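You operate a simulated robot arm through the tools that you are given. There is no shell and no other tool.

You run a simulated robot arm. Do the job below in one go: nothing can be reset, and whatever is moved stays where it is left.

Task
Brush the dust off the pale slab, then prime it.
Fine: white brush dusts, green brush dips in the black tray; both back, lid shut; dark slab unprimed, black brush and stone stay. Set down upright: soft white brush, green brush. A coat counts when it lies all over at full strength: go over it till it gets no stronger. What is to be rubbed or washed off counts as gone when no trace of it is left.

It is judged by the outcome, as a careful person would: the job done as asked, and still so three seconds after it is handed in. It fails if anything else is knocked over, pushed out of place, dropped, spilled or broken. A push-on lid holds only when it is set on centred and level and pressed home; a screw cap is set on level and turned clockwise until tight.

Robot
A 7-joint arm with a two-finger parallel gripper, fixed in place. Base frame: the origin is at the foot of the arm, x ahead of it, y to its left, z up. Units: mm, degrees, N and s.
Its first joint turns from -132.0 to 132.0 degrees. Payload 3.91 kg.
Tool frame: the origin (TCP) lies between the finger pads and is the grasp point; the fingertips stand 30 mm ahead of it; z points along the fingers, y is the line along which they close. Largest opening 110 mm; finger width 20, thickness 10; the body of the gripper, 48 by 112 mm, starts 55 mm behind the TCP.
Orientation is that of the tool frame in the base frame, as a unit quaternion [w, x, y, z]. With the fingers straight down and closing along the base's y, the tool's x points along the base's -x, its y along +y and its z along -z.

Tools
- The arm moves only by the tool apply_moves. Its argument "deltas" is a list of rows, each a list of 3 entries, a list of its own where there are three numbers: the shift along the tool's x, y, z in mm, then the turn, a rotation vector about the tool's x, y, z in degrees, then the closure in counts, from 0 (fully open) to 255 (shut). In form: [[[dx, dy, dz], [wx, wy, wz], jaw], ...]. A call has 1 to 20 rows; each row shifts and turns the commanded pose from where the row before left it, along the tool's axes as they then stand. Rows are played at 5 a second. More than 50 mm and 8.6 degrees between two rows, or a gripper value outside its range, and nothing of the call is played. Where a pose cannot be reached the arm comes as near as it can. A force on the tool above 40 N (or 10 N above the force at the start of the call, whichever is more), or a blocked arm, ends the call early, and 0.2 s more pass. Each finger travels about 108 mm/s and halts on what it meets, pressing with about 33 N; the grip force reading is that of the motor and also rises with nothing between the fingers. The clock runs only during rows and for 0.2 s after the last one: add rows that do not move to give the fingers time. The reply holds the time, the measured pose of the TCP, the force on the tool along the base axes, the opening and the grip force, in the units named above and with some noise, with the torque about the TCP (base axes, N m) and any sound that the robot's microphone picked up, and new pictures: "show" is both (left out), scene, wrist or none.
- Cameras (640 x 400 px; columns grow to the right, rows downward): "scene" is fixed at [219.5, 647.6, 1487]; the picture's right is [-0.59, -0.81, 0.00], its down [-0.73, 0.54, -0.41] and it looks along [0.33, -0.24, -0.91] (base axes); focal length 259 px, centre (320, 200). "wrist" rides on the gripper at [72, 17, -103] in the tool frame; the picture's right is [-0.23, 0.97, 0.00], its down [-0.76, -0.18, -0.62] and it looks along [-0.61, -0.14, 0.78] (tool axes); focal length 222 px, centre (320, 200). There is no depth. A picture from a camera that has moved, and an enlarged one, comes with that camera's place and axes in the base frame and with its lens.
- enlarge(camera, box): a new picture of the part [left, top, right, bottom] of that camera's present view, enlarged. No time passes.
- job_done(): hands the job in; it is judged then, once.

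Places have to be worked out from the pictures, the camera data and where the tool is seen. Open the gripper and draw the arm clear of the work before you hand the job in, unless the task says otherwise.

The tools are called after "Emit:" as a command line: name --argument value ..., lists and objects as JSON in quotes. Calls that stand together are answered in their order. apply_moves: Moves the arm, as the interface text tells. Its arguments: {"type":"object","properties":{"deltas":{"type":"array","items":{"type":"array"}},"show":{"type":"string","enum":["both","scene","wrist","none"]}},"required":["deltas"]} The other tools are called the same way: enlarge (camera, box) takes an enlarged picture of a part of a camera's view; job_done () hands the job in.

At the start:

```text
t: 0.0
position: [231.9, 456.2, 1190.3]
tool_rot: [0.0, -0.001, 1.0, 0.0]
force: [0.5, -0.3, 0.4]
torque: [-0.03, -0.01, -0.03]
width: 110.1
grip_force: 0.1
```

scene: 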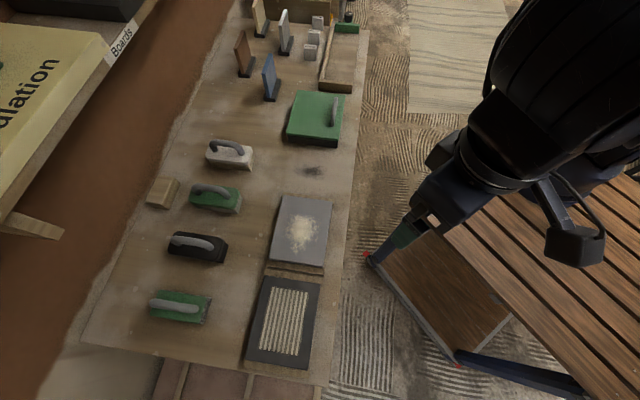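
wrist: 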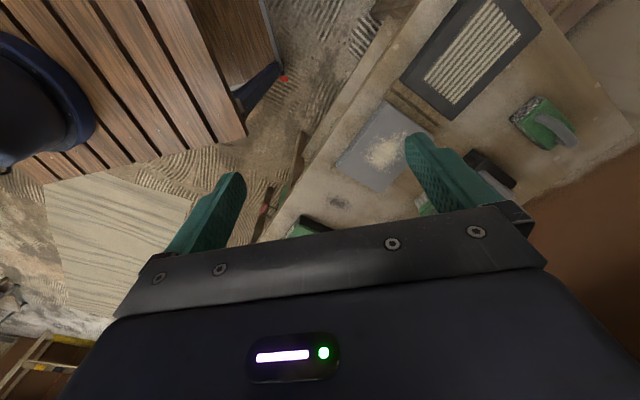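

I'll start by looking closely at the bench to identify the brushes, slabs, and tray.

Emit:
enlarge --camera "scene" --box '[130, 120, 350, 260]'

Emit:
enlarge --camera "scene" --box '[130, 240, 350, 380]'

Emit:
enlarge --camera "scene" --box '[210, 0, 380, 150]'

```text
2.86 times, centred on (240, 190) of scene
camera zoom: at [219.5, 647.6, 1487.0], right [-0.59, -0.81, 0.0], down [-0.73, 0.54, -0.41], along [0.33, -0.24, -0.91], focal length 741 px, centre (549, 229)
```

zoom: 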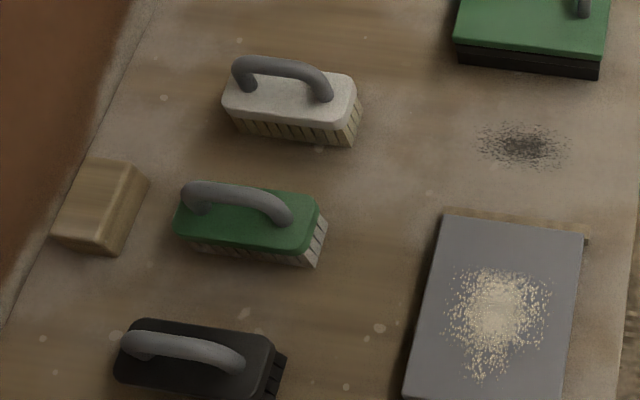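

```text
2.86 times, centred on (240, 310) of scene
camera zoom: at [219.5, 647.6, 1487.0], right [-0.59, -0.81, 0.0], down [-0.73, 0.54, -0.41], along [0.33, -0.24, -0.91], focal length 741 px, centre (549, -114)
```

zoom: 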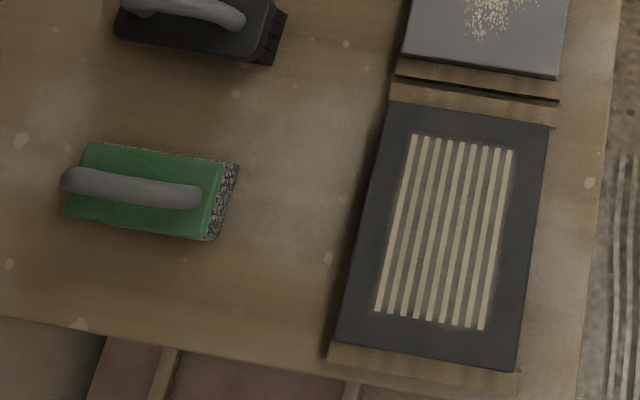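

```text
2.67 times, centred on (295, 75) of scene
camera zoom: at [219.5, 647.6, 1487.0], right [-0.59, -0.81, 0.0], down [-0.73, 0.54, -0.41], along [0.33, -0.24, -0.91], focal length 692 px, centre (387, 533)
```

zoom: 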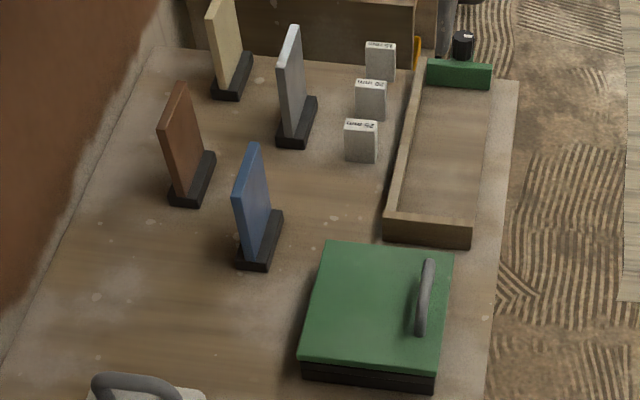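

The slabs, brushes and lidded green/black tray lie on a bench whose top I judge near z≈820. I'll swing the gripper high over the brushes for a closer look.

Emit:
apply_moves --deltas '[[[-35, 10, 8], [0, 0, 0], 0], [[-35, 10, 8], [0, 0, 0], 0], [[-35, 10, 8], [0, 0, 0], 0], [[-35, 10, 8], [0, 0, 0], 0], [[-35, 10, 8], [0, 0, 0], 0], [[-35, 10, 8], [0, 0, 0], 0], [[-35, 10, 8], [0, 0, 0], 0], [[-35, 10, 8], [0, 0, 0], 0], [[-35, 10, 8], [0, 0, 0], 0], [[0, 0, 0], [0, 0, 0], 0], [[0, 0, 0], [0, 0, 0], 0]]'

```text
t: 2.4
position: [548.5, 544.8, 1120.1]
tool_rot: [0.0, 0.001, 1.0, 0.0]
force: [-0.5, -0.3, -0.4]
torque: [-0.03, 0.01, 0.02]
width: 110.1
grip_force: 0.0
camera wrist: at [474.0, 562.1, 1224.1], right [0.23, 0.97, 0.0], down [0.76, -0.18, 0.62], along [0.61, -0.14, -0.78], focal length 222 px, centre (320, 200)
```

scene: 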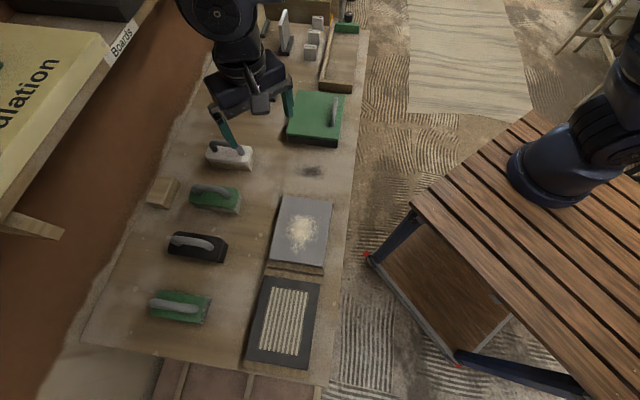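
wrist: 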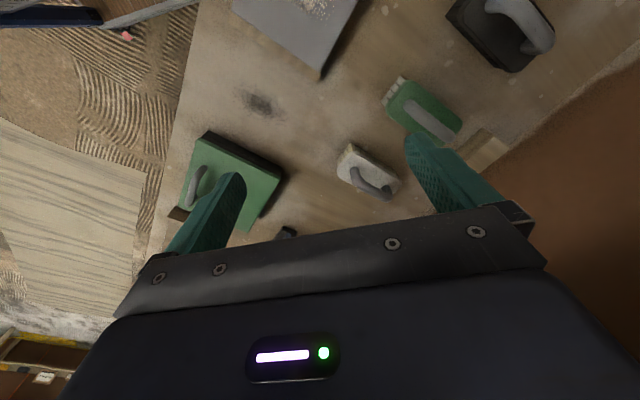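

The white brush is near (706,603) with its handle around z≈880. Let me enlarge the wrist view to gauge the brush orientations and the tray.

Emit:
enlarge --camera "wrist" --box '[320, 60, 480, 220]'

Emit:
enlarge --camera "wrist" --box '[140, 80, 320, 260]'

```text
2.50 times, centred on (400, 140) of wrist
camera zoom: at [474.0, 562.1, 1224.1], right [0.23, 0.97, 0.0], down [0.76, -0.18, 0.62], along [0.61, -0.14, -0.78], focal length 555 px, centre (120, 350)
```

zoom: 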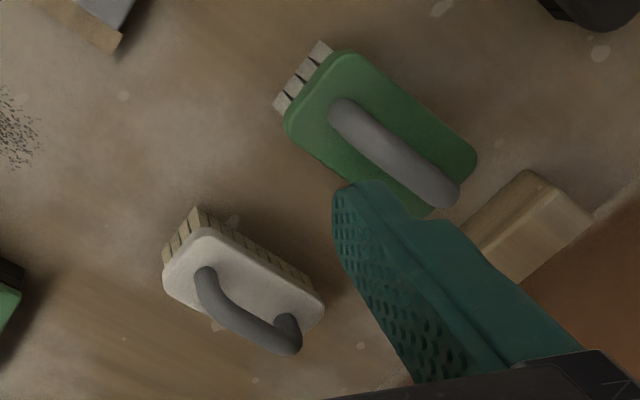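

```text
2.22 times, centred on (230, 170) of wrist
camera zoom: at [474.0, 562.1, 1224.1], right [0.23, 0.97, 0.0], down [0.76, -0.18, 0.62], along [0.61, -0.14, -0.78], focal length 494 px, centre (520, 267)
```

zoom: 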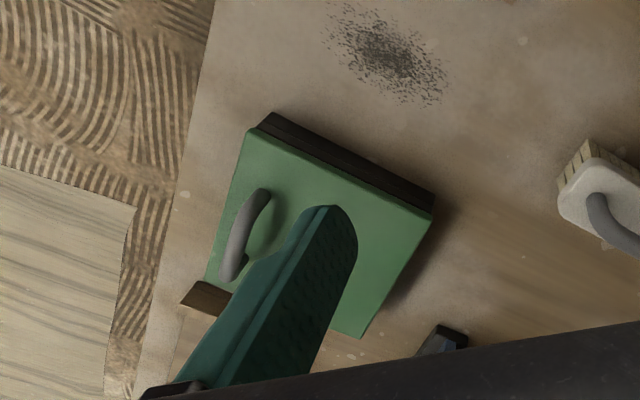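

The brush long axes appear to run about 42° from base x. I'll turn the tool so the fingers close across the white brush's handle and hover above it.

Emit:
apply_moves --deltas '[[[0, 0, 0], [0, 0, -7], 0], [[0, 0, 0], [0, 0, -7], 0], [[0, 0, 0], [0, 0, -7], 0], [[0, 0, 0], [0, 0, -7], 0], [[0, 0, 0], [0, 0, -7], 0], [[0, 0, 0], [0, 0, -7], 0], [[-31.5, -12.8, 24], [0, 0, 0], 0], [[-31.5, -12.8, 24], [0, 0, 0], 0], [[-31.5, -12.8, 24], [0, 0, 0], 0], [[-31.5, -12.8, 24], [0, 0, 0], 0], [[-31.5, -12.8, 24], [0, 0, 0], 0], [[0, 0, 0], [0, 0, 0], 0], [[0, 0, 0], [0, 0, 0], 0]]'

```text
t: 5.2
position: [708.5, 604.6, 1000.2]
tool_rot: [0.001, -0.358, 0.934, 0.0]
force: [-0.6, -0.7, 0.2]
torque: [0.01, -0.01, 0.0]
width: 110.0
grip_force: 0.0
camera wrist: at [641.9, 569.2, 1103.8], right [-0.48, 0.88, 0.0], down [0.69, 0.38, 0.62], along [0.55, 0.3, -0.78], focal length 222 px, centre (320, 200)
```

scene: 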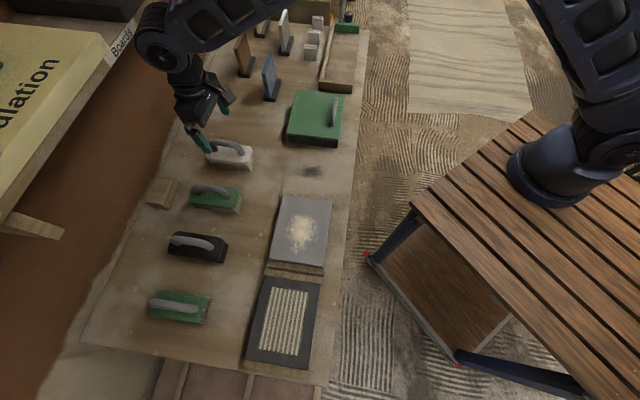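
wrist: 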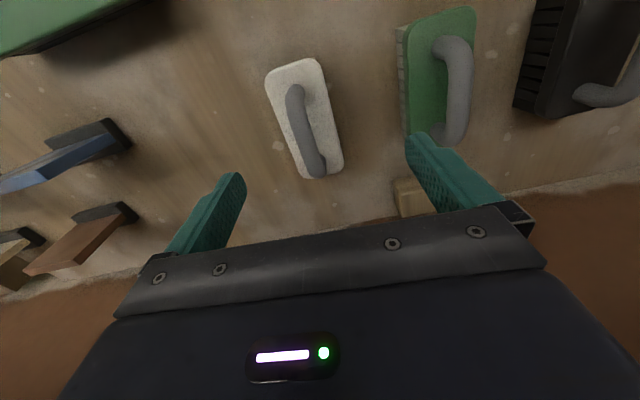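

The brush lies ahead of the tool; I'll zoom in to measure handle ends and alignment.

Emit:
enlarge --camera "wrist" --box '[240, 40, 400, 200]'

Emit:
enlarge --camera "scene" --box '[170, 110, 290, 230]'

```text
2.50 times, centred on (320, 120) of wrist
camera zoom: at [641.9, 569.2, 1103.8], right [-0.48, 0.88, 0.0], down [0.69, 0.38, 0.62], along [0.55, 0.3, -0.78], focal length 555 px, centre (320, 400)
```

zoom: 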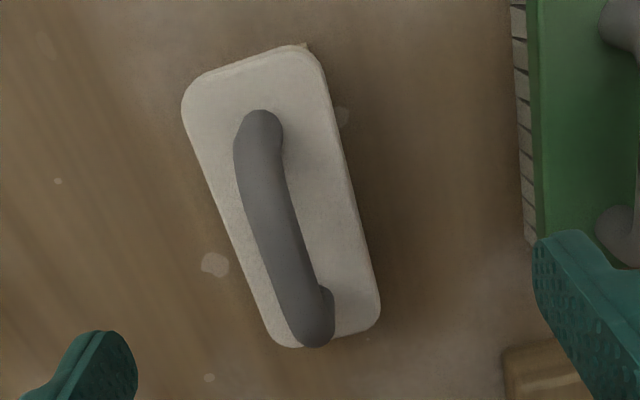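

```text
3.33 times, centred on (230, 170) of scene
camera zoom: at [219.5, 647.6, 1487.0], right [-0.59, -0.81, 0.0], down [-0.73, 0.54, -0.41], along [0.33, -0.24, -0.91], focal length 864 px, centre (620, 300)
```

zoom: 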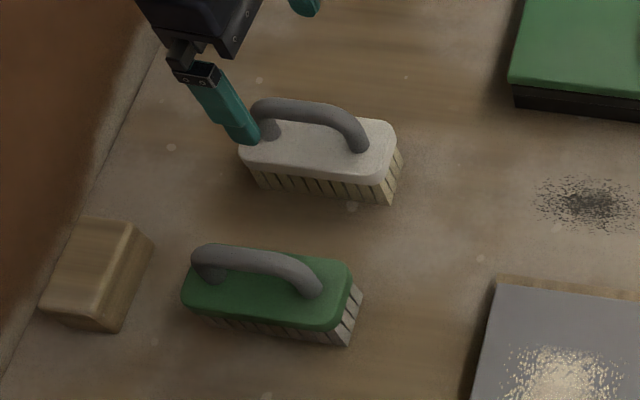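

Body-top corners put the white brush at about (731,605), yaw 43.3°, body about 120×60 mm. I'll centre over it and come down part way, above the handle.

Emit:
apply_moves --deltas '[[[-8.5, -7.4, 15], [0, 0, -1.3], 0], [[-8.5, -7.4, 15], [0, 0, 0], 0], [[0, 0, 0], [0, 0, 0], 0], [[0, 0, 0], [0, 0, 0], 0]]'

Emit:
enlarge --camera "wrist" --box '[220, 40, 420, 240]'

Emit:
enlarge --camera "scene" --box '[170, 90, 290, 210]'

```text
t: 6.2
position: [730.6, 605.5, 969.7]
tool_rot: [0.0, -0.368, 0.93, 0.0]
force: [-0.4, 0.5, -0.2]
torque: [-0.04, -0.01, -0.05]
width: 109.8
grip_force: 0.0
camera wrist: at [665.1, 567.4, 1073.4], right [-0.5, 0.86, 0.0], down [0.68, 0.39, 0.62], along [0.54, 0.31, -0.78], focal length 222 px, centre (320, 200)
```

scene: 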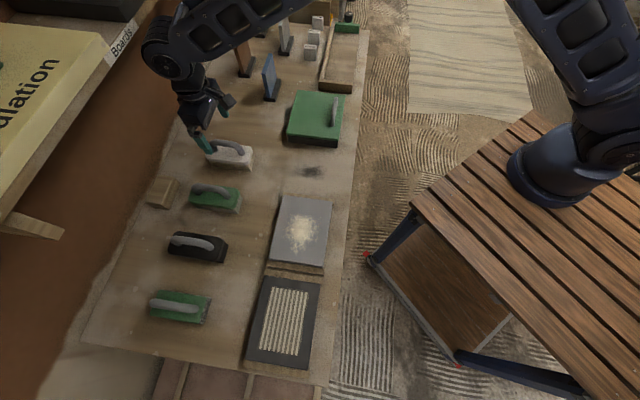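
wrist: 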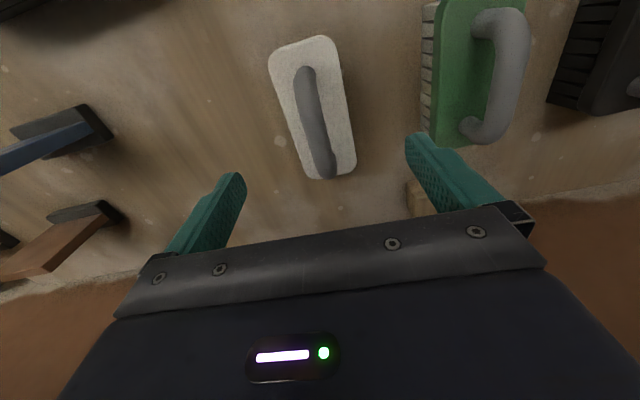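

```text
2.00 times, centred on (320, 140) of wrist
camera zoom: at [665.1, 567.4, 1073.4], right [-0.5, 0.86, 0.0], down [0.68, 0.39, 0.62], along [0.54, 0.31, -0.78], focal length 444 px, centre (320, 320)
```

zoom: 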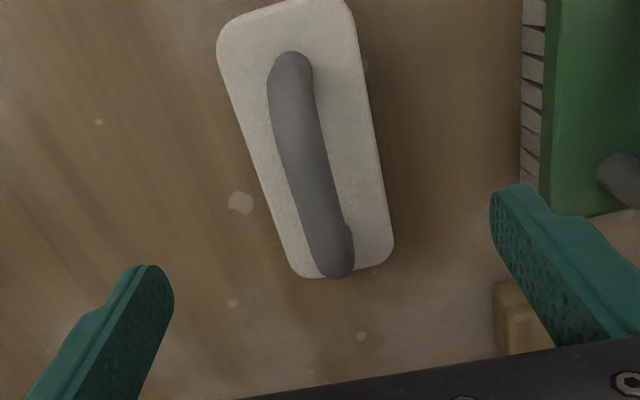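

```text
3.33 times, centred on (230, 150) of scene
camera zoom: at [219.5, 647.6, 1487.0], right [-0.59, -0.81, 0.0], down [-0.73, 0.54, -0.41], along [0.33, -0.24, -0.91], focal length 864 px, centre (620, 367)
```

zoom: 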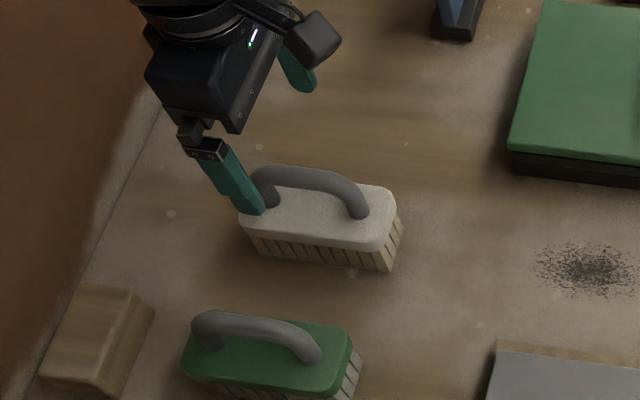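

Handle is nearly centred below the tool (about 3 mm toward tool −y), apex estimated near z≈890. I'll narrow the fingers a bit and descend to about z=925 to check.

Emit:
apply_moves --deltas '[[[0, -1.5, 15], [0, 0, 0], 110], [[0, -1.5, 15], [0, 0, 0], 110], [[0, 0, 15], [0, 0, 0], 110], [[0, 0, 0], [0, 0, 0], 110], [[0, 0, 0], [0, 0, 0], 110]]'

Emit:
enlarge --camera "wrist" --box '[220, 60, 420, 260]'

Emit:
enlarge --camera "scene" --box '[170, 90, 290, 210]'

```text
t: 7.4
position: [729.8, 604.4, 924.8]
tool_rot: [0.0, -0.369, 0.929, -0.001]
force: [0.0, -0.2, 0.5]
torque: [0.01, -0.02, 0.01]
width: 62.7
grip_force: 0.1
camera wrist: at [665.1, 566.0, 1028.7], right [-0.5, 0.86, 0.0], down [0.68, 0.39, 0.62], along [0.54, 0.31, -0.78], focal length 222 px, centre (320, 200)
```

scene: 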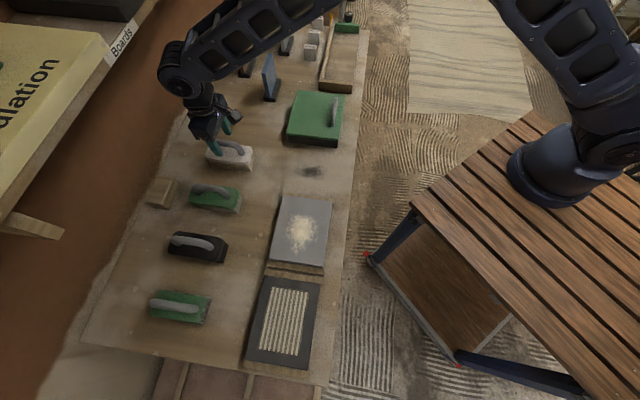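
wrist: 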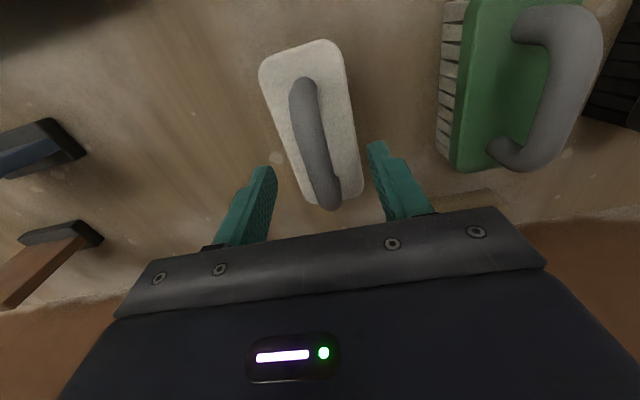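

```text
2.00 times, centred on (320, 160) of wrist
camera zoom: at [665.1, 566.0, 1028.7], right [-0.5, 0.86, 0.0], down [0.68, 0.39, 0.62], along [0.54, 0.31, -0.78], focal length 444 px, centre (320, 280)
```

zoom: 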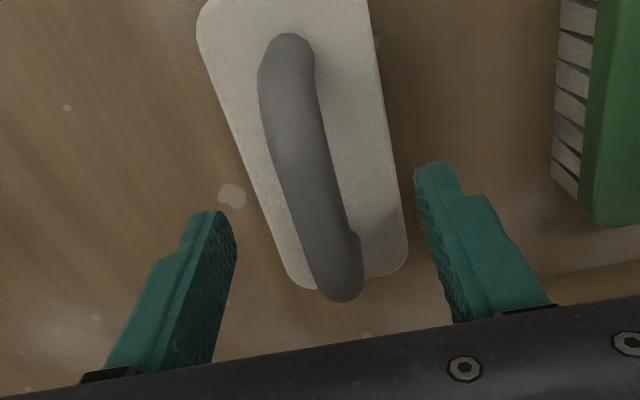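

```text
3.33 times, centred on (230, 150) of scene
camera zoom: at [219.5, 647.6, 1487.0], right [-0.59, -0.81, 0.0], down [-0.73, 0.54, -0.41], along [0.33, -0.24, -0.91], focal length 864 px, centre (620, 367)
```

zoom: 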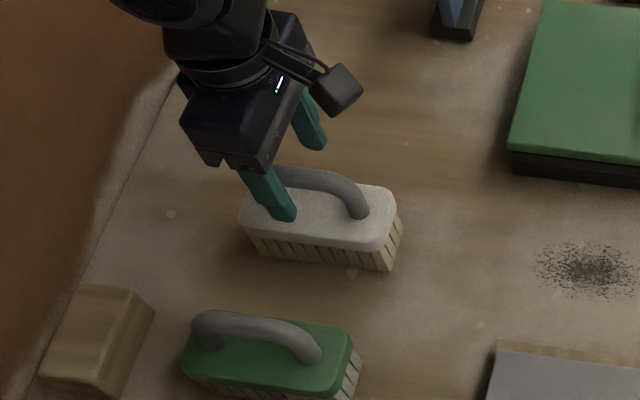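

Handle midpoint is within ~2 mm of the tool axis. I'll lower to about z=892 (fingertips ~862, above the brush body) and check before closing.

Emit:
apply_moves --deltas '[[[-1, -1, 11], [0, 0, 0], 110], [[0, 0, 11], [0, 0, 0], 110], [[0, 0, 11], [0, 0, 0], 110], [[0, 0, 0], [0, 0, 0], 110], [[0, 0, 0], [0, 0, 0], 110]]'

Emit:
enlarge --camera "wrist" --box '[220, 60, 420, 260]'

Emit:
enlarge --camera "scene" --box '[190, 110, 270, 190]'

```text
t: 8.6
position: [732.9, 603.7, 891.6]
tool_rot: [0.0, -0.368, 0.93, 0.0]
force: [0.1, 0.5, 0.0]
torque: [-0.01, -0.03, -0.01]
width: 62.4
grip_force: 0.1
camera wrist: at [667.1, 565.4, 996.0], right [-0.5, 0.86, 0.0], down [0.68, 0.39, 0.62], along [0.54, 0.31, -0.78], focal length 222 px, centre (320, 200)
```

scene: 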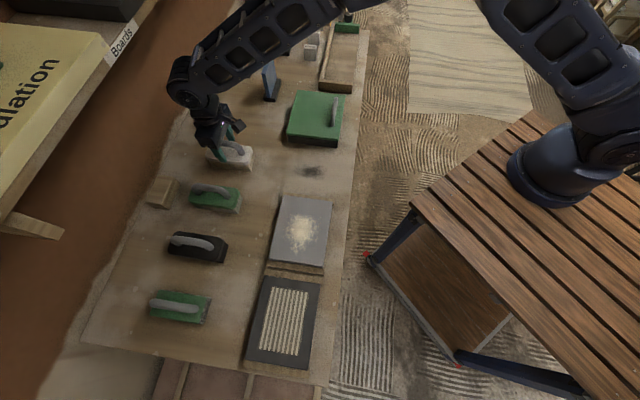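
wrist: 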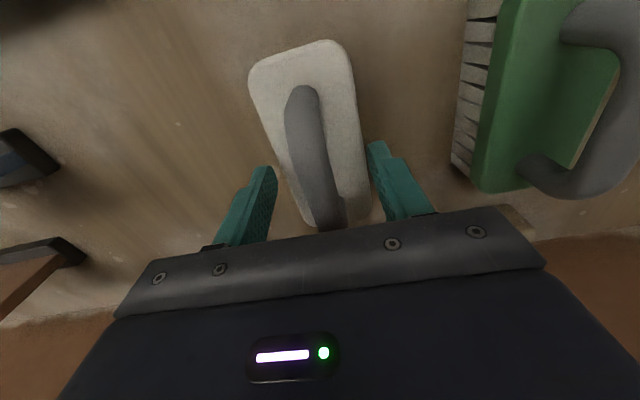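

```text
2.00 times, centred on (320, 160) of wrist
camera zoom: at [667.1, 565.4, 996.0], right [-0.5, 0.86, 0.0], down [0.68, 0.39, 0.62], along [0.54, 0.31, -0.78], focal length 444 px, centre (320, 280)
```

zoom: 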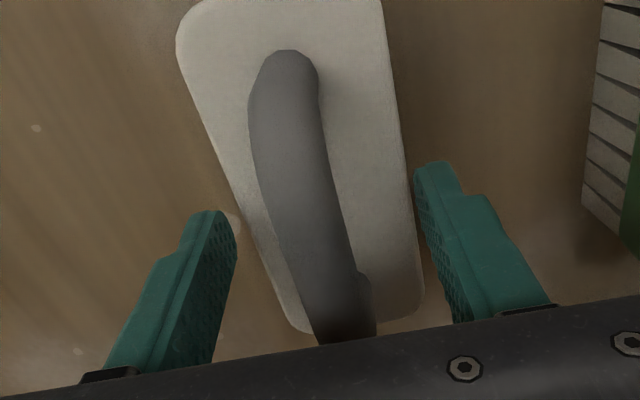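

```text
5.00 times, centred on (230, 150) of scene
camera zoom: at [219.5, 647.6, 1487.0], right [-0.59, -0.81, 0.0], down [-0.73, 0.54, -0.41], along [0.33, -0.24, -0.91], focal length 1297 px, centre (770, 450)
```

zoom: 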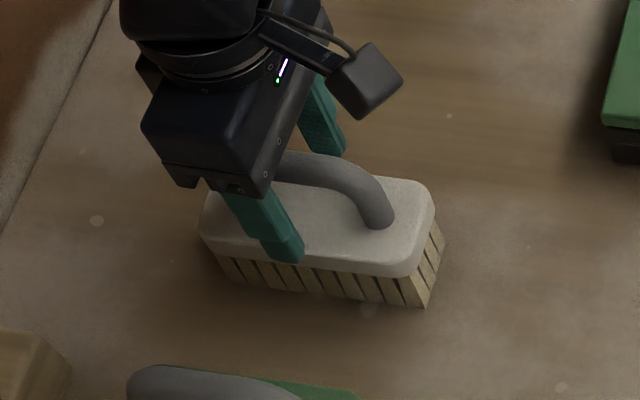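

The bar sits about 2–4 mm toward tool −y and a few mm nearer the robot. I'll trim, lower 4 mm more and close on the handle.

Emit:
apply_moves --deltas '[[[3, -2, 4], [0, 0, 0], 110], [[0, 0, 0], [0, 0, 0], 110], [[0, 0, 0], [0, 0, 0], 180], [[0, 0, 0], [0, 0, 0], 255], [[0, 0, 0], [0, 0, 0], 255], [[0, 0, 0], [0, 0, 0], 255], [[0, 0, 0], [0, 0, 0], 255]]'

Emit:
enlarge --camera "wrist" --box '[220, 60, 420, 260]'

Emit:
enlarge --camera "scene" --box '[190, 110, 270, 190]'

```text
t: 10.2
position: [732.8, 599.8, 887.7]
tool_rot: [0.0, -0.369, 0.93, 0.0]
force: [1.2, 0.0, 1.0]
torque: [-0.01, -0.05, -0.07]
width: 17.1
grip_force: 33.1
camera wrist: at [666.6, 561.5, 992.4], right [-0.5, 0.86, 0.0], down [0.68, 0.39, 0.62], along [0.54, 0.31, -0.78], focal length 222 px, centre (320, 200)
```

scene: 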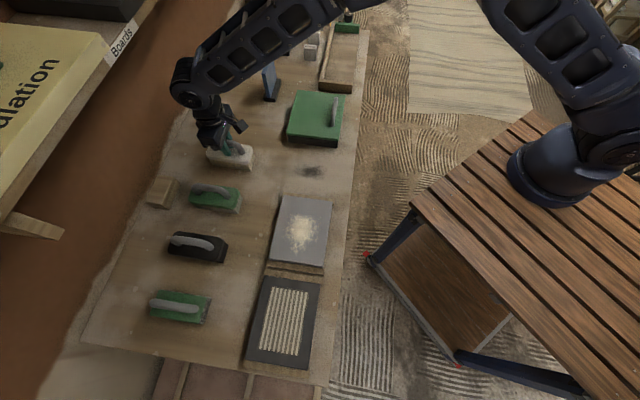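
wrist: 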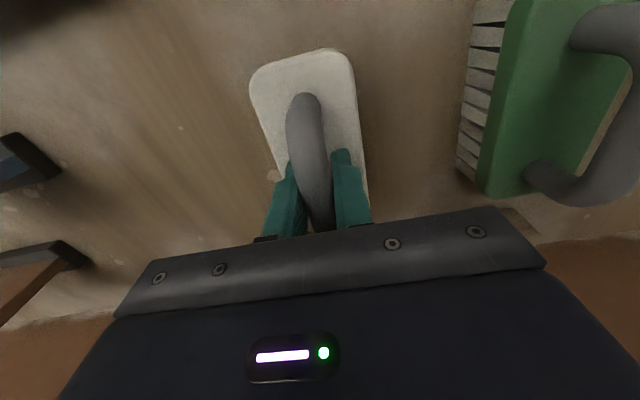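

```text
2.00 times, centred on (320, 160) of wrist
camera zoom: at [666.6, 561.5, 992.4], right [-0.5, 0.86, 0.0], down [0.68, 0.39, 0.62], along [0.54, 0.31, -0.78], focal length 444 px, centre (320, 280)
```

zoom: 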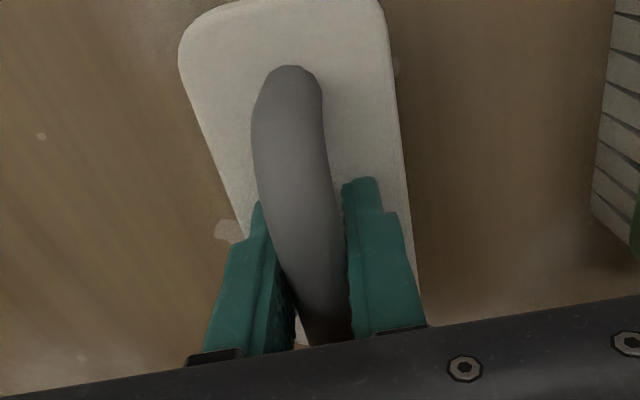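

```text
5.00 times, centred on (230, 150) of scene
camera zoom: at [219.5, 647.6, 1487.0], right [-0.59, -0.81, 0.0], down [-0.73, 0.54, -0.41], along [0.33, -0.24, -0.91], focal length 1297 px, centre (770, 450)
```

zoom: 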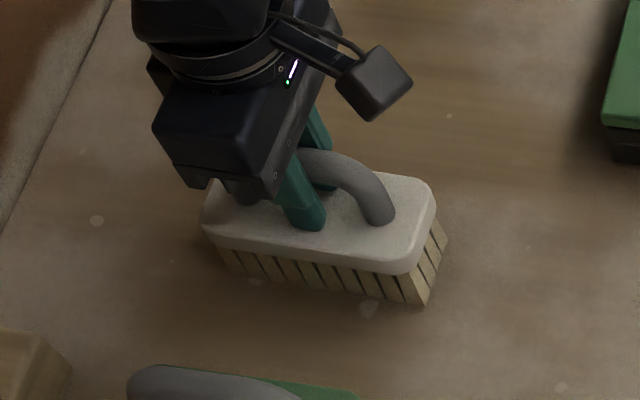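

Handle gripped (17 mm) at TCP (733,600,888) — that is the home pose for return. I'll lift slowly.

Emit:
apply_moves --deltas '[[[0, 0, -10], [0, 0, 0], 255], [[0, 0, -20], [0, 0, 0], 255], [[0, 0, -30], [0, 0, 0], 255], [[0, 0, -30], [0, 0, 0], 255], [[0, 0, 0], [0, 0, 0], 255], [[0, 0, 0], [0, 0, 0], 255]]'

Emit:
enlarge --camera "wrist" --box '[220, 60, 420, 260]'

Emit:
enlarge --camera "scene" --box '[170, 70, 290, 190]'

```text
t: 11.6
position: [733.1, 600.6, 977.9]
tool_rot: [0.0, -0.368, 0.93, 0.0]
force: [-0.7, 0.9, -0.7]
torque: [0.03, -0.05, 0.01]
width: 17.2
grip_force: 33.1
camera wrist: at [666.6, 562.6, 1081.5], right [-0.5, 0.86, 0.0], down [0.68, 0.39, 0.62], along [0.54, 0.31, -0.78], focal length 222 px, centre (320, 200)
```

scene: 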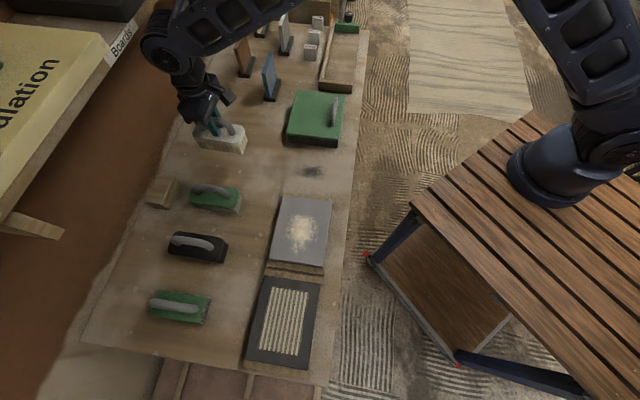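
wrist: 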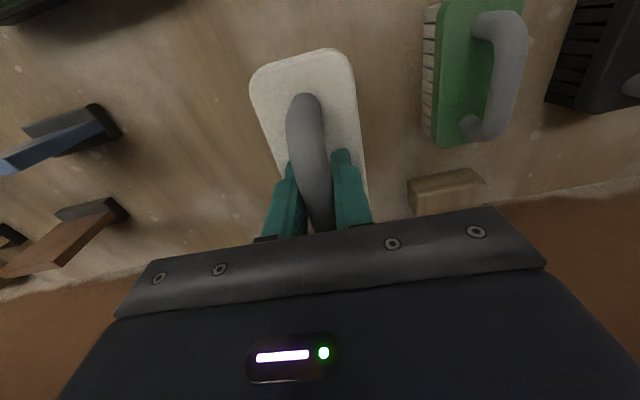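

```text
2.00 times, centred on (320, 160) of wrist
camera zoom: at [666.6, 562.6, 1081.5], right [-0.5, 0.86, 0.0], down [0.68, 0.39, 0.62], along [0.54, 0.31, -0.78], focal length 444 px, centre (320, 280)
```

zoom: 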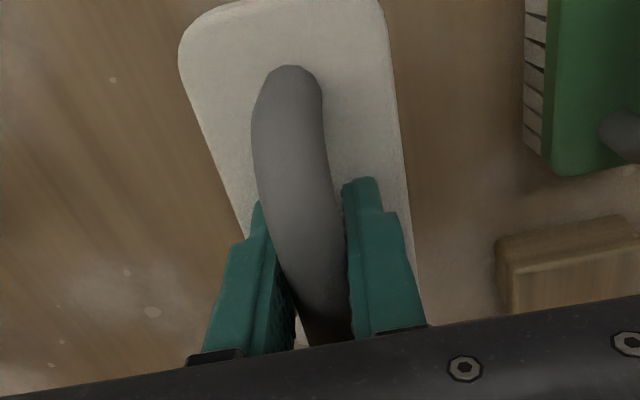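

```text
3.33 times, centred on (230, 130) of scene
camera zoom: at [219.5, 647.6, 1487.0], right [-0.59, -0.81, 0.0], down [-0.73, 0.54, -0.41], along [0.33, -0.24, -0.91], focal length 864 px, centre (620, 433)
```

zoom: 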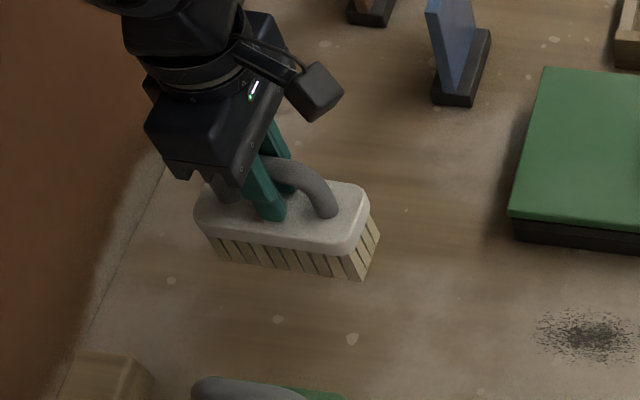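

Brush held securely. Now I carry it over the pale slab (centre ≈(415,564), top ≈840) keeping well above it.

Emit:
apply_moves --deltas '[[[0, 0, -15], [0, 0, 0], 255], [[32.1, 23.9, 0], [0, 0, 0], 255], [[32.1, 23.9, 0], [0, 0, 0], 255], [[32.1, 23.9, 0], [0, 0, 0], 255], [[32.1, 23.9, 0], [0, 0, 0], 255], [[32.1, 23.9, 0], [0, 0, 0], 255], [[32.1, 23.9, 0], [0, 0, 0], 255], [[32.1, 23.9, 0], [0, 0, 0], 255], [[32.1, 23.9, 0], [0, 0, 0], 255], [[0, 0, 0], [0, 0, 0], 255], [[0, 0, 0], [0, 0, 0], 255]]'

Emit:
enlarge --camera "scene" --box '[240, 140, 400, 300]'

```text
t: 14.0
position: [413.4, 563.4, 994.0]
tool_rot: [0.0, -0.369, 0.93, 0.0]
force: [-0.3, -0.4, -2.5]
torque: [0.0, -0.02, 0.01]
width: 17.1
grip_force: 32.3
camera wrist: at [348.1, 524.9, 1098.3], right [-0.5, 0.86, 0.0], down [0.68, 0.39, 0.62], along [0.54, 0.31, -0.78], focal length 222 px, centre (320, 200)
```

scene: 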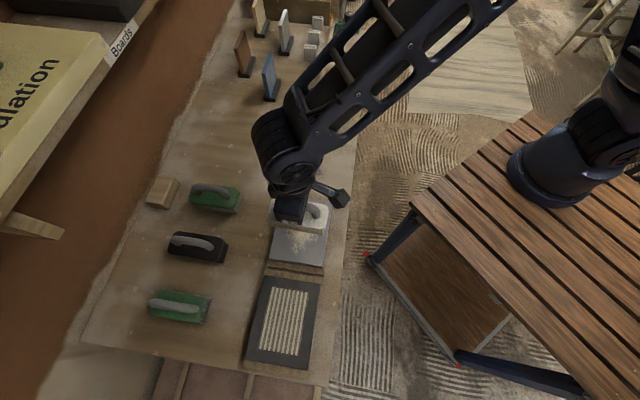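
wrist: 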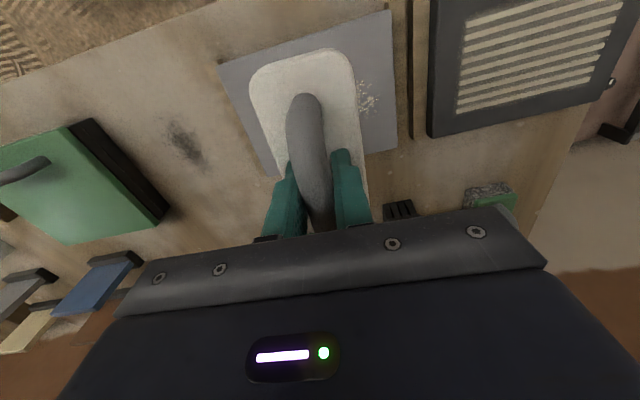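

```text
2.50 times, centred on (320, 220) of scene
camera zoom: at [219.5, 647.6, 1487.0], right [-0.59, -0.81, 0.0], down [-0.73, 0.54, -0.41], along [0.33, -0.24, -0.91], focal length 648 px, centre (320, 150)
```

zoom: 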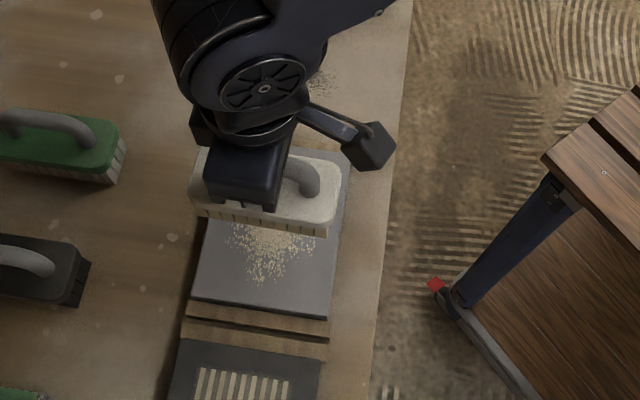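

Cross-checking both views puts the slab at centre (415.5,563.7), top ≈840, about 140×172 mm at ~44°. I'll move to its end nearest the dark slab and lower to just above contact.

Emit:
apply_moves --deltas '[[[-0.8, 25.4, 0], [0, 0, 0], 255], [[-0.8, 25.4, 0], [0, 0, 0], 255], [[0, 0, 20], [0, 0, 0], 255], [[0, 0, 20], [0, 0, 0], 255], [[0, 0, 12], [0, 0, 0], 255], [[0, 0, 0], [0, 0, 0], 255], [[0, 0, 0], [0, 0, 0], 255]]'

Emit:
enlarge --camera "scene" --box '[240, 180, 360, 300]'

```text
t: 15.6
position: [380.7, 601.4, 941.2]
tool_rot: [0.0, -0.369, 0.929, -0.001]
force: [0.6, -0.5, -1.5]
torque: [-0.03, 0.01, -0.01]
width: 17.3
grip_force: 32.8
camera wrist: at [314.7, 563.5, 1044.7], right [-0.5, 0.86, 0.0], down [0.68, 0.39, 0.62], along [0.54, 0.31, -0.78], focal length 222 px, centre (320, 200)
```

scene: 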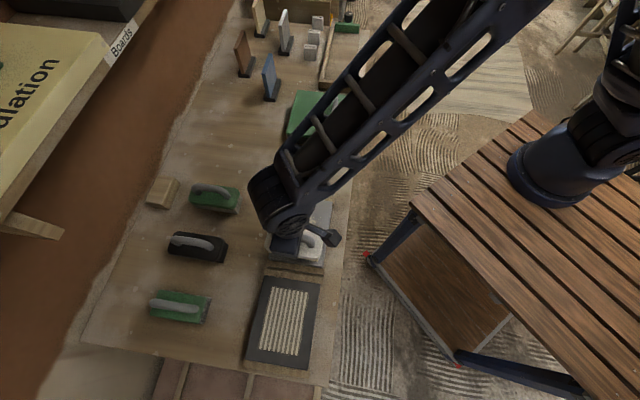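
wrist: 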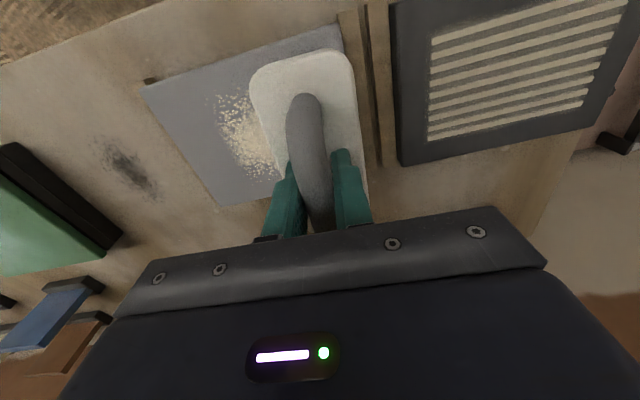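

```text
3.33 times, centred on (300, 240) of scene
camera zoom: at [219.5, 647.6, 1487.0], right [-0.59, -0.81, 0.0], down [-0.73, 0.54, -0.41], along [0.33, -0.24, -0.91], focal length 864 px, centre (387, 67)
```

zoom: 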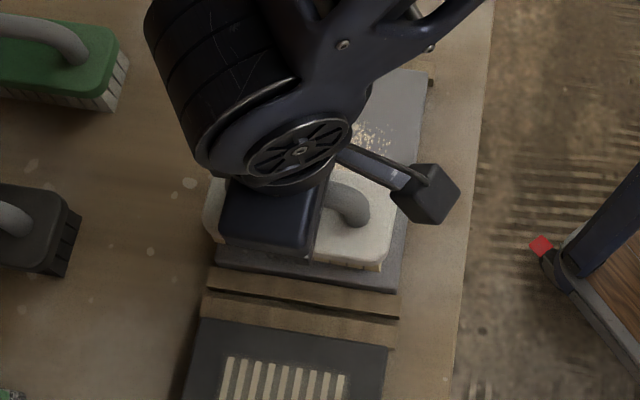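

Brush is above the slab near the dark-slab end. I'll step down gently and watch the force for contact.

Emit:
apply_moves --deltas '[[[0, 0, 3], [0, 0, 0], 255], [[0, 0, 3], [0, 0, 0], 255], [[0, 0, 0], [0, 0, 0], 255]]' --show "none"

Emit:
apply_moves --deltas '[[[0, 0, 3], [0, 0, 0], 255], [[0, 0, 0], [0, 0, 0], 255]]' --show "none"

Emit:
apply_moves --deltas '[[[0, 0, 2], [0, 0, 0], 255], [[0, 0, 0], [0, 0, 0], 255]]' --show "none"

```text
t: 16.4
position: [380.8, 601.4, 933.8]
tool_rot: [0.0, -0.369, 0.929, 0.0]
force: [0.0, -0.1, -2.5]
torque: [0.02, 0.03, -0.03]
width: 17.4
grip_force: 32.5
```

```text
t: 17.0
position: [378.8, 600.4, 930.0]
tool_rot: [0.0, -0.369, 0.93, 0.0]
force: [-0.7, -0.3, -2.4]
torque: [-0.01, 0.01, 0.03]
width: 17.4
grip_force: 33.2
```

```text
t: 17.6
position: [380.2, 601.7, 928.0]
tool_rot: [0.0, -0.369, 0.93, 0.0]
force: [0.6, 0.2, -2.1]
torque: [0.01, -0.01, 0.0]
width: 17.3
grip_force: 33.0
```

No contact yet (−2.3 N is just the brush weight). Continuing down in small steps.

Emit:
apply_moves --deltas '[[[0, 0, 2], [0, 0, 0], 255], [[0, 0, 0], [0, 0, 0], 255]]' --show "none"

Emit:
apply_moves --deltas '[[[0, 0, 2], [0, 0, 0], 255], [[0, 0, 0], [0, 0, 0], 255]]' --show "none"

Emit:
apply_moves --deltas '[[[0, 0, 2], [0, 0, 0], 255], [[0, 0, 0], [0, 0, 0], 255]]' --show "none"

```text
t: 18.2
position: [379.3, 601.3, 927.6]
tool_rot: [0.0, -0.369, 0.93, 0.0]
force: [-0.2, 0.5, -1.1]
torque: [-0.04, -0.04, -0.04]
width: 17.1
grip_force: 33.1
```

```text
t: 18.8
position: [380.3, 601.1, 925.6]
tool_rot: [0.0, -0.369, 0.93, 0.0]
force: [0.0, -0.5, -1.9]
torque: [-0.01, -0.02, -0.02]
width: 16.9
grip_force: 33.8
```

```text
t: 19.4
position: [380.7, 601.3, 924.1]
tool_rot: [0.0, -0.369, 0.93, 0.0]
force: [0.4, -0.5, -1.7]
torque: [0.02, 0.01, -0.01]
width: 17.3
grip_force: 33.0
```

Still no clear contact; checking visually and stepping further.

Emit:
apply_moves --deltas '[[[0, 0, 2], [0, 0, 0], 255], [[0, 0, 0], [0, 0, 0], 255]]' --show "none"

Emit:
apply_moves --deltas '[[[0, 0, 2], [0, 0, 0], 255], [[0, 0, 0], [0, 0, 0], 255]]' --show "wrist"

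Emit:
enlarge --camera "scene" --box '[260, 200, 340, 280]'

```text
t: 20.0
position: [380.6, 602.0, 924.2]
tool_rot: [0.001, -0.369, 0.93, 0.001]
force: [3.0, -3.0, 26.9]
torque: [-0.26, 0.33, 0.07]
width: 17.1
grip_force: 33.3
```

```text
t: 20.4
position: [380.1, 602.7, 923.0]
tool_rot: [0.002, -0.368, 0.93, 0.001]
force: [-0.9, -0.7, 11.1]
torque: [-0.35, 0.35, -0.01]
width: 17.3
grip_force: 32.5
stopped in row 1: the force on the tool passed its limit at 44 N (the readings are from after the stop); the commanded pose is now the measured one
camera wrist: at [314.8, 563.4, 1026.6], right [-0.5, 0.86, 0.0], down [0.68, 0.39, 0.63], along [0.54, 0.32, -0.78], focal length 222 px, centre (320, 200)
```

wrist: 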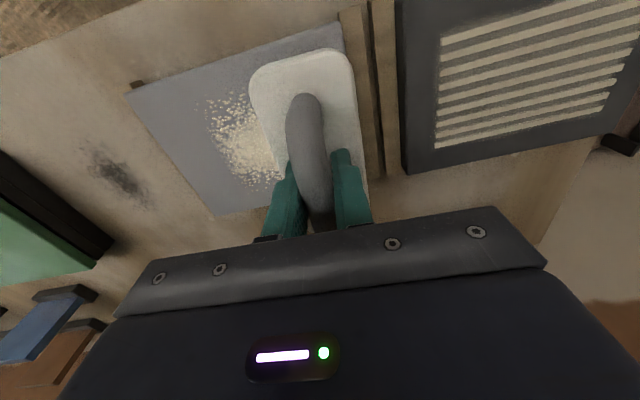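

```text
5.00 times, centred on (300, 240) of scene
camera zoom: at [219.5, 647.6, 1487.0], right [-0.59, -0.81, 0.0], down [-0.73, 0.54, -0.41], along [0.33, -0.24, -0.91], focal length 1297 px, centre (420, 0)
```

zoom: 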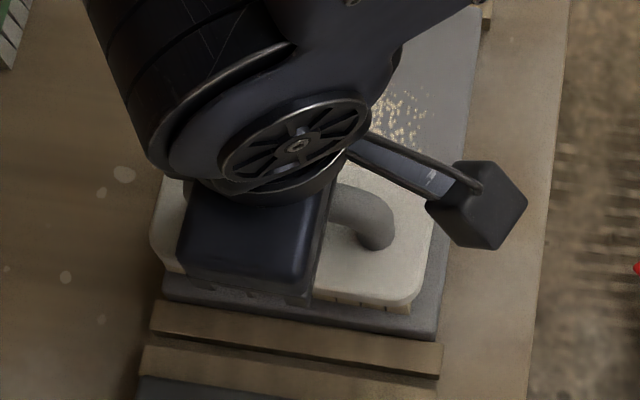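

Contact is at TCP z≈924 with stiff bristles; the torque indicates the robot-side end touches first. I'll level the brush by about 0.5° and back off slightly.

Emit:
apply_moves --deltas '[[[0, 0, 0], [0, 0.5, 0], 255], [[0, 0, 0], [0, 0, 0], 255]]' --show "none"

Emit:
apply_moves --deltas '[[[0, 0, 0], [0, 0, 0], 255], [[0, 0, 0], [0, 0, 0], 255]]' --show "none"

```text
t: 21.0
position: [381.8, 602.5, 923.0]
tool_rot: [-0.002, -0.369, 0.929, 0.0]
force: [2.3, 0.8, 16.0]
torque: [0.81, -0.95, -0.02]
width: 16.9
grip_force: 33.4
```

```text
t: 21.6
position: [380.6, 602.5, 922.5]
tool_rot: [-0.001, -0.368, 0.93, 0.0]
force: [1.8, 1.1, 20.2]
torque: [0.64, -0.74, -0.01]
width: 17.3
grip_force: 33.5
```

The torque flipped, so I overshot; I'll take back 0.3° and ease the pressure a little.

Emit:
apply_moves --deltas '[[[0, 0, -0.4], [0, -0.3, 0], 255], [[0, 0, 0], [0, 0, 0], 255], [[0, 0, 0], [0, 0, 0], 255]]' --show "none"

```text
t: 22.4
position: [381.1, 601.1, 924.6]
tool_rot: [0.0, -0.369, 0.929, 0.001]
force: [1.5, 0.0, 22.6]
torque: [-0.85, 0.87, 0.03]
width: 17.3
grip_force: 32.9
```

Fine-tuning level by +0.15° and easing up half a millimetre.

Emit:
apply_moves --deltas '[[[0, 0, -0.6], [0, 0.15, 0], 255], [[0, 0, 0], [0, 0, 0], 255], [[0, 0, 0], [0, 0, 0], 255]]' --show "none"

```text
t: 23.2
position: [380.3, 602.2, 922.9]
tool_rot: [-0.001, -0.369, 0.93, 0.001]
force: [1.2, 2.5, 11.2]
torque: [0.43, -0.37, 0.05]
width: 17.2
grip_force: 32.6
```

Contact is now about 13 N and roughly level. I'll make a first short stroke away from the dark slab to check friction.

Emit:
apply_moves --deltas '[[[0, -10, 0], [0, 0, 0], 255], [[0, -15, 0], [0, 0, 0], 255], [[0, -15, 0], [0, 0, 0], 255]]' --show "both"

```text
t: 24.0
position: [407.8, 572.9, 924.5]
tool_rot: [-0.002, -0.368, 0.93, 0.001]
force: [-4.4, 2.4, 17.0]
torque: [-0.1, 0.23, -0.14]
width: 17.1
grip_force: 32.8
camera wrist: at [343.0, 535.0, 1027.1], right [-0.5, 0.86, 0.0], down [0.68, 0.39, 0.62], along [0.54, 0.31, -0.78], focal length 222 px, centre (320, 200)
```

scene: 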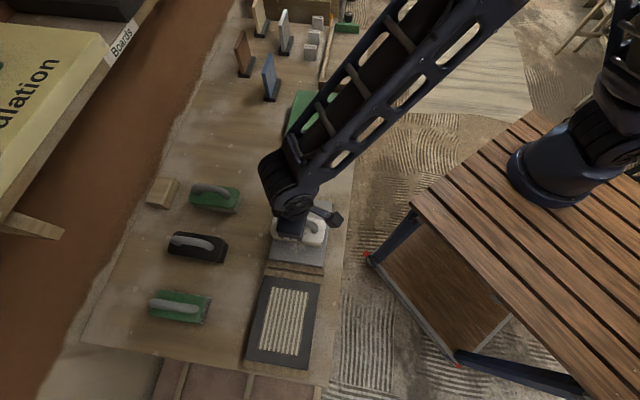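
wrist: 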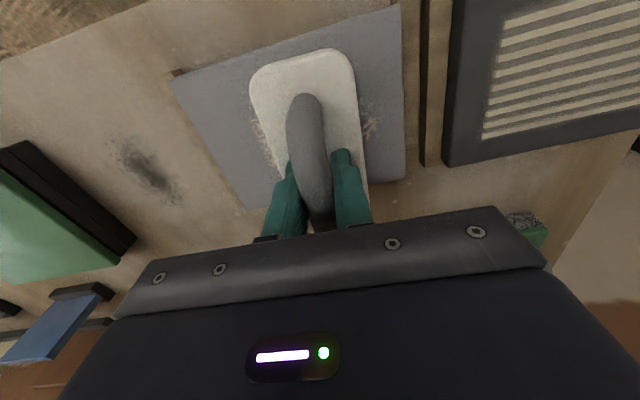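

The stroke works with only ~5 N drag and the dust is fading. I'll continue the sweep on past the tray-side end of the slab.

Emit:
apply_moves --deltas '[[[0, -15, 0], [0, 0, 0], 255], [[0, -15, 0], [0, 0, 0], 255], [[0, -15, 0], [0, 0, 0], 255], [[0, -15, 0], [0, 0, 0], 255], [[0, -15, 0], [0, 0, 0], 255], [[0, -10, 0], [0, 0, 0], 255], [[0, 0, 0], [0, 0, 0], 255]]' --show "both"

Emit:
enlarge --camera "wrist" --box '[220, 0, 460, 240]'

```text
t: 25.6
position: [465.4, 509.5, 923.5]
tool_rot: [-0.001, -0.369, 0.929, 0.001]
force: [-2.8, 4.4, 17.3]
torque: [0.22, -0.23, 0.06]
width: 17.1
grip_force: 33.1
camera wrist: at [401.3, 472.2, 1027.1], right [-0.5, 0.86, 0.0], down [0.68, 0.39, 0.62], along [0.54, 0.31, -0.78], focal length 222 px, centre (320, 200)
```

scene: 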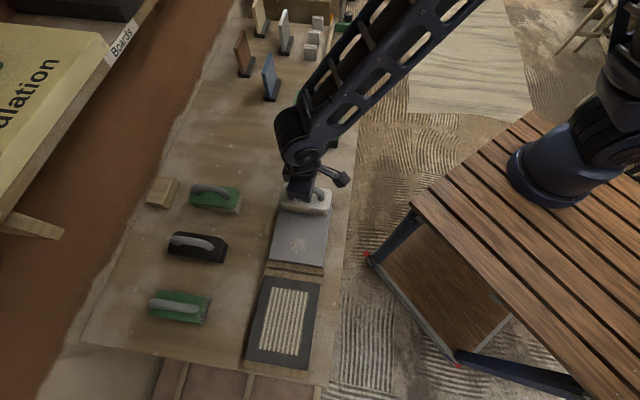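
wrist: 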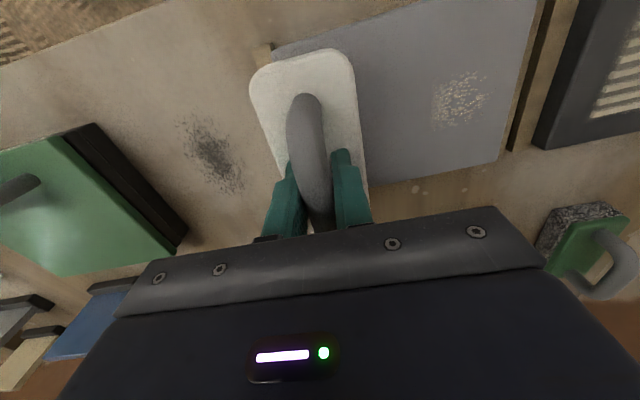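

```text
1.67 times, centred on (340, 120) of wrist
camera zoom: at [401.3, 472.2, 1027.1], right [-0.5, 0.86, 0.0], down [0.68, 0.39, 0.62], along [0.54, 0.31, -0.78], focal length 370 px, centre (287, 333)
```

zoom: 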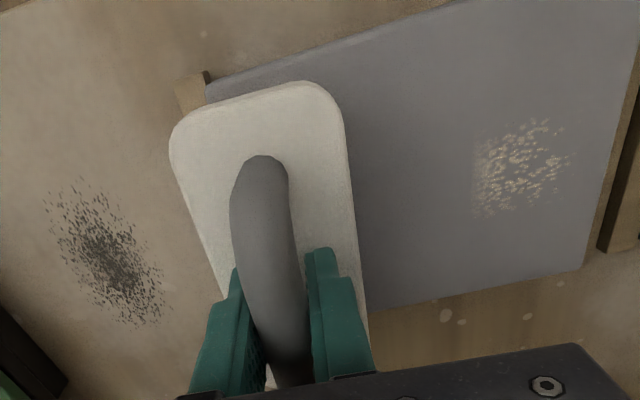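

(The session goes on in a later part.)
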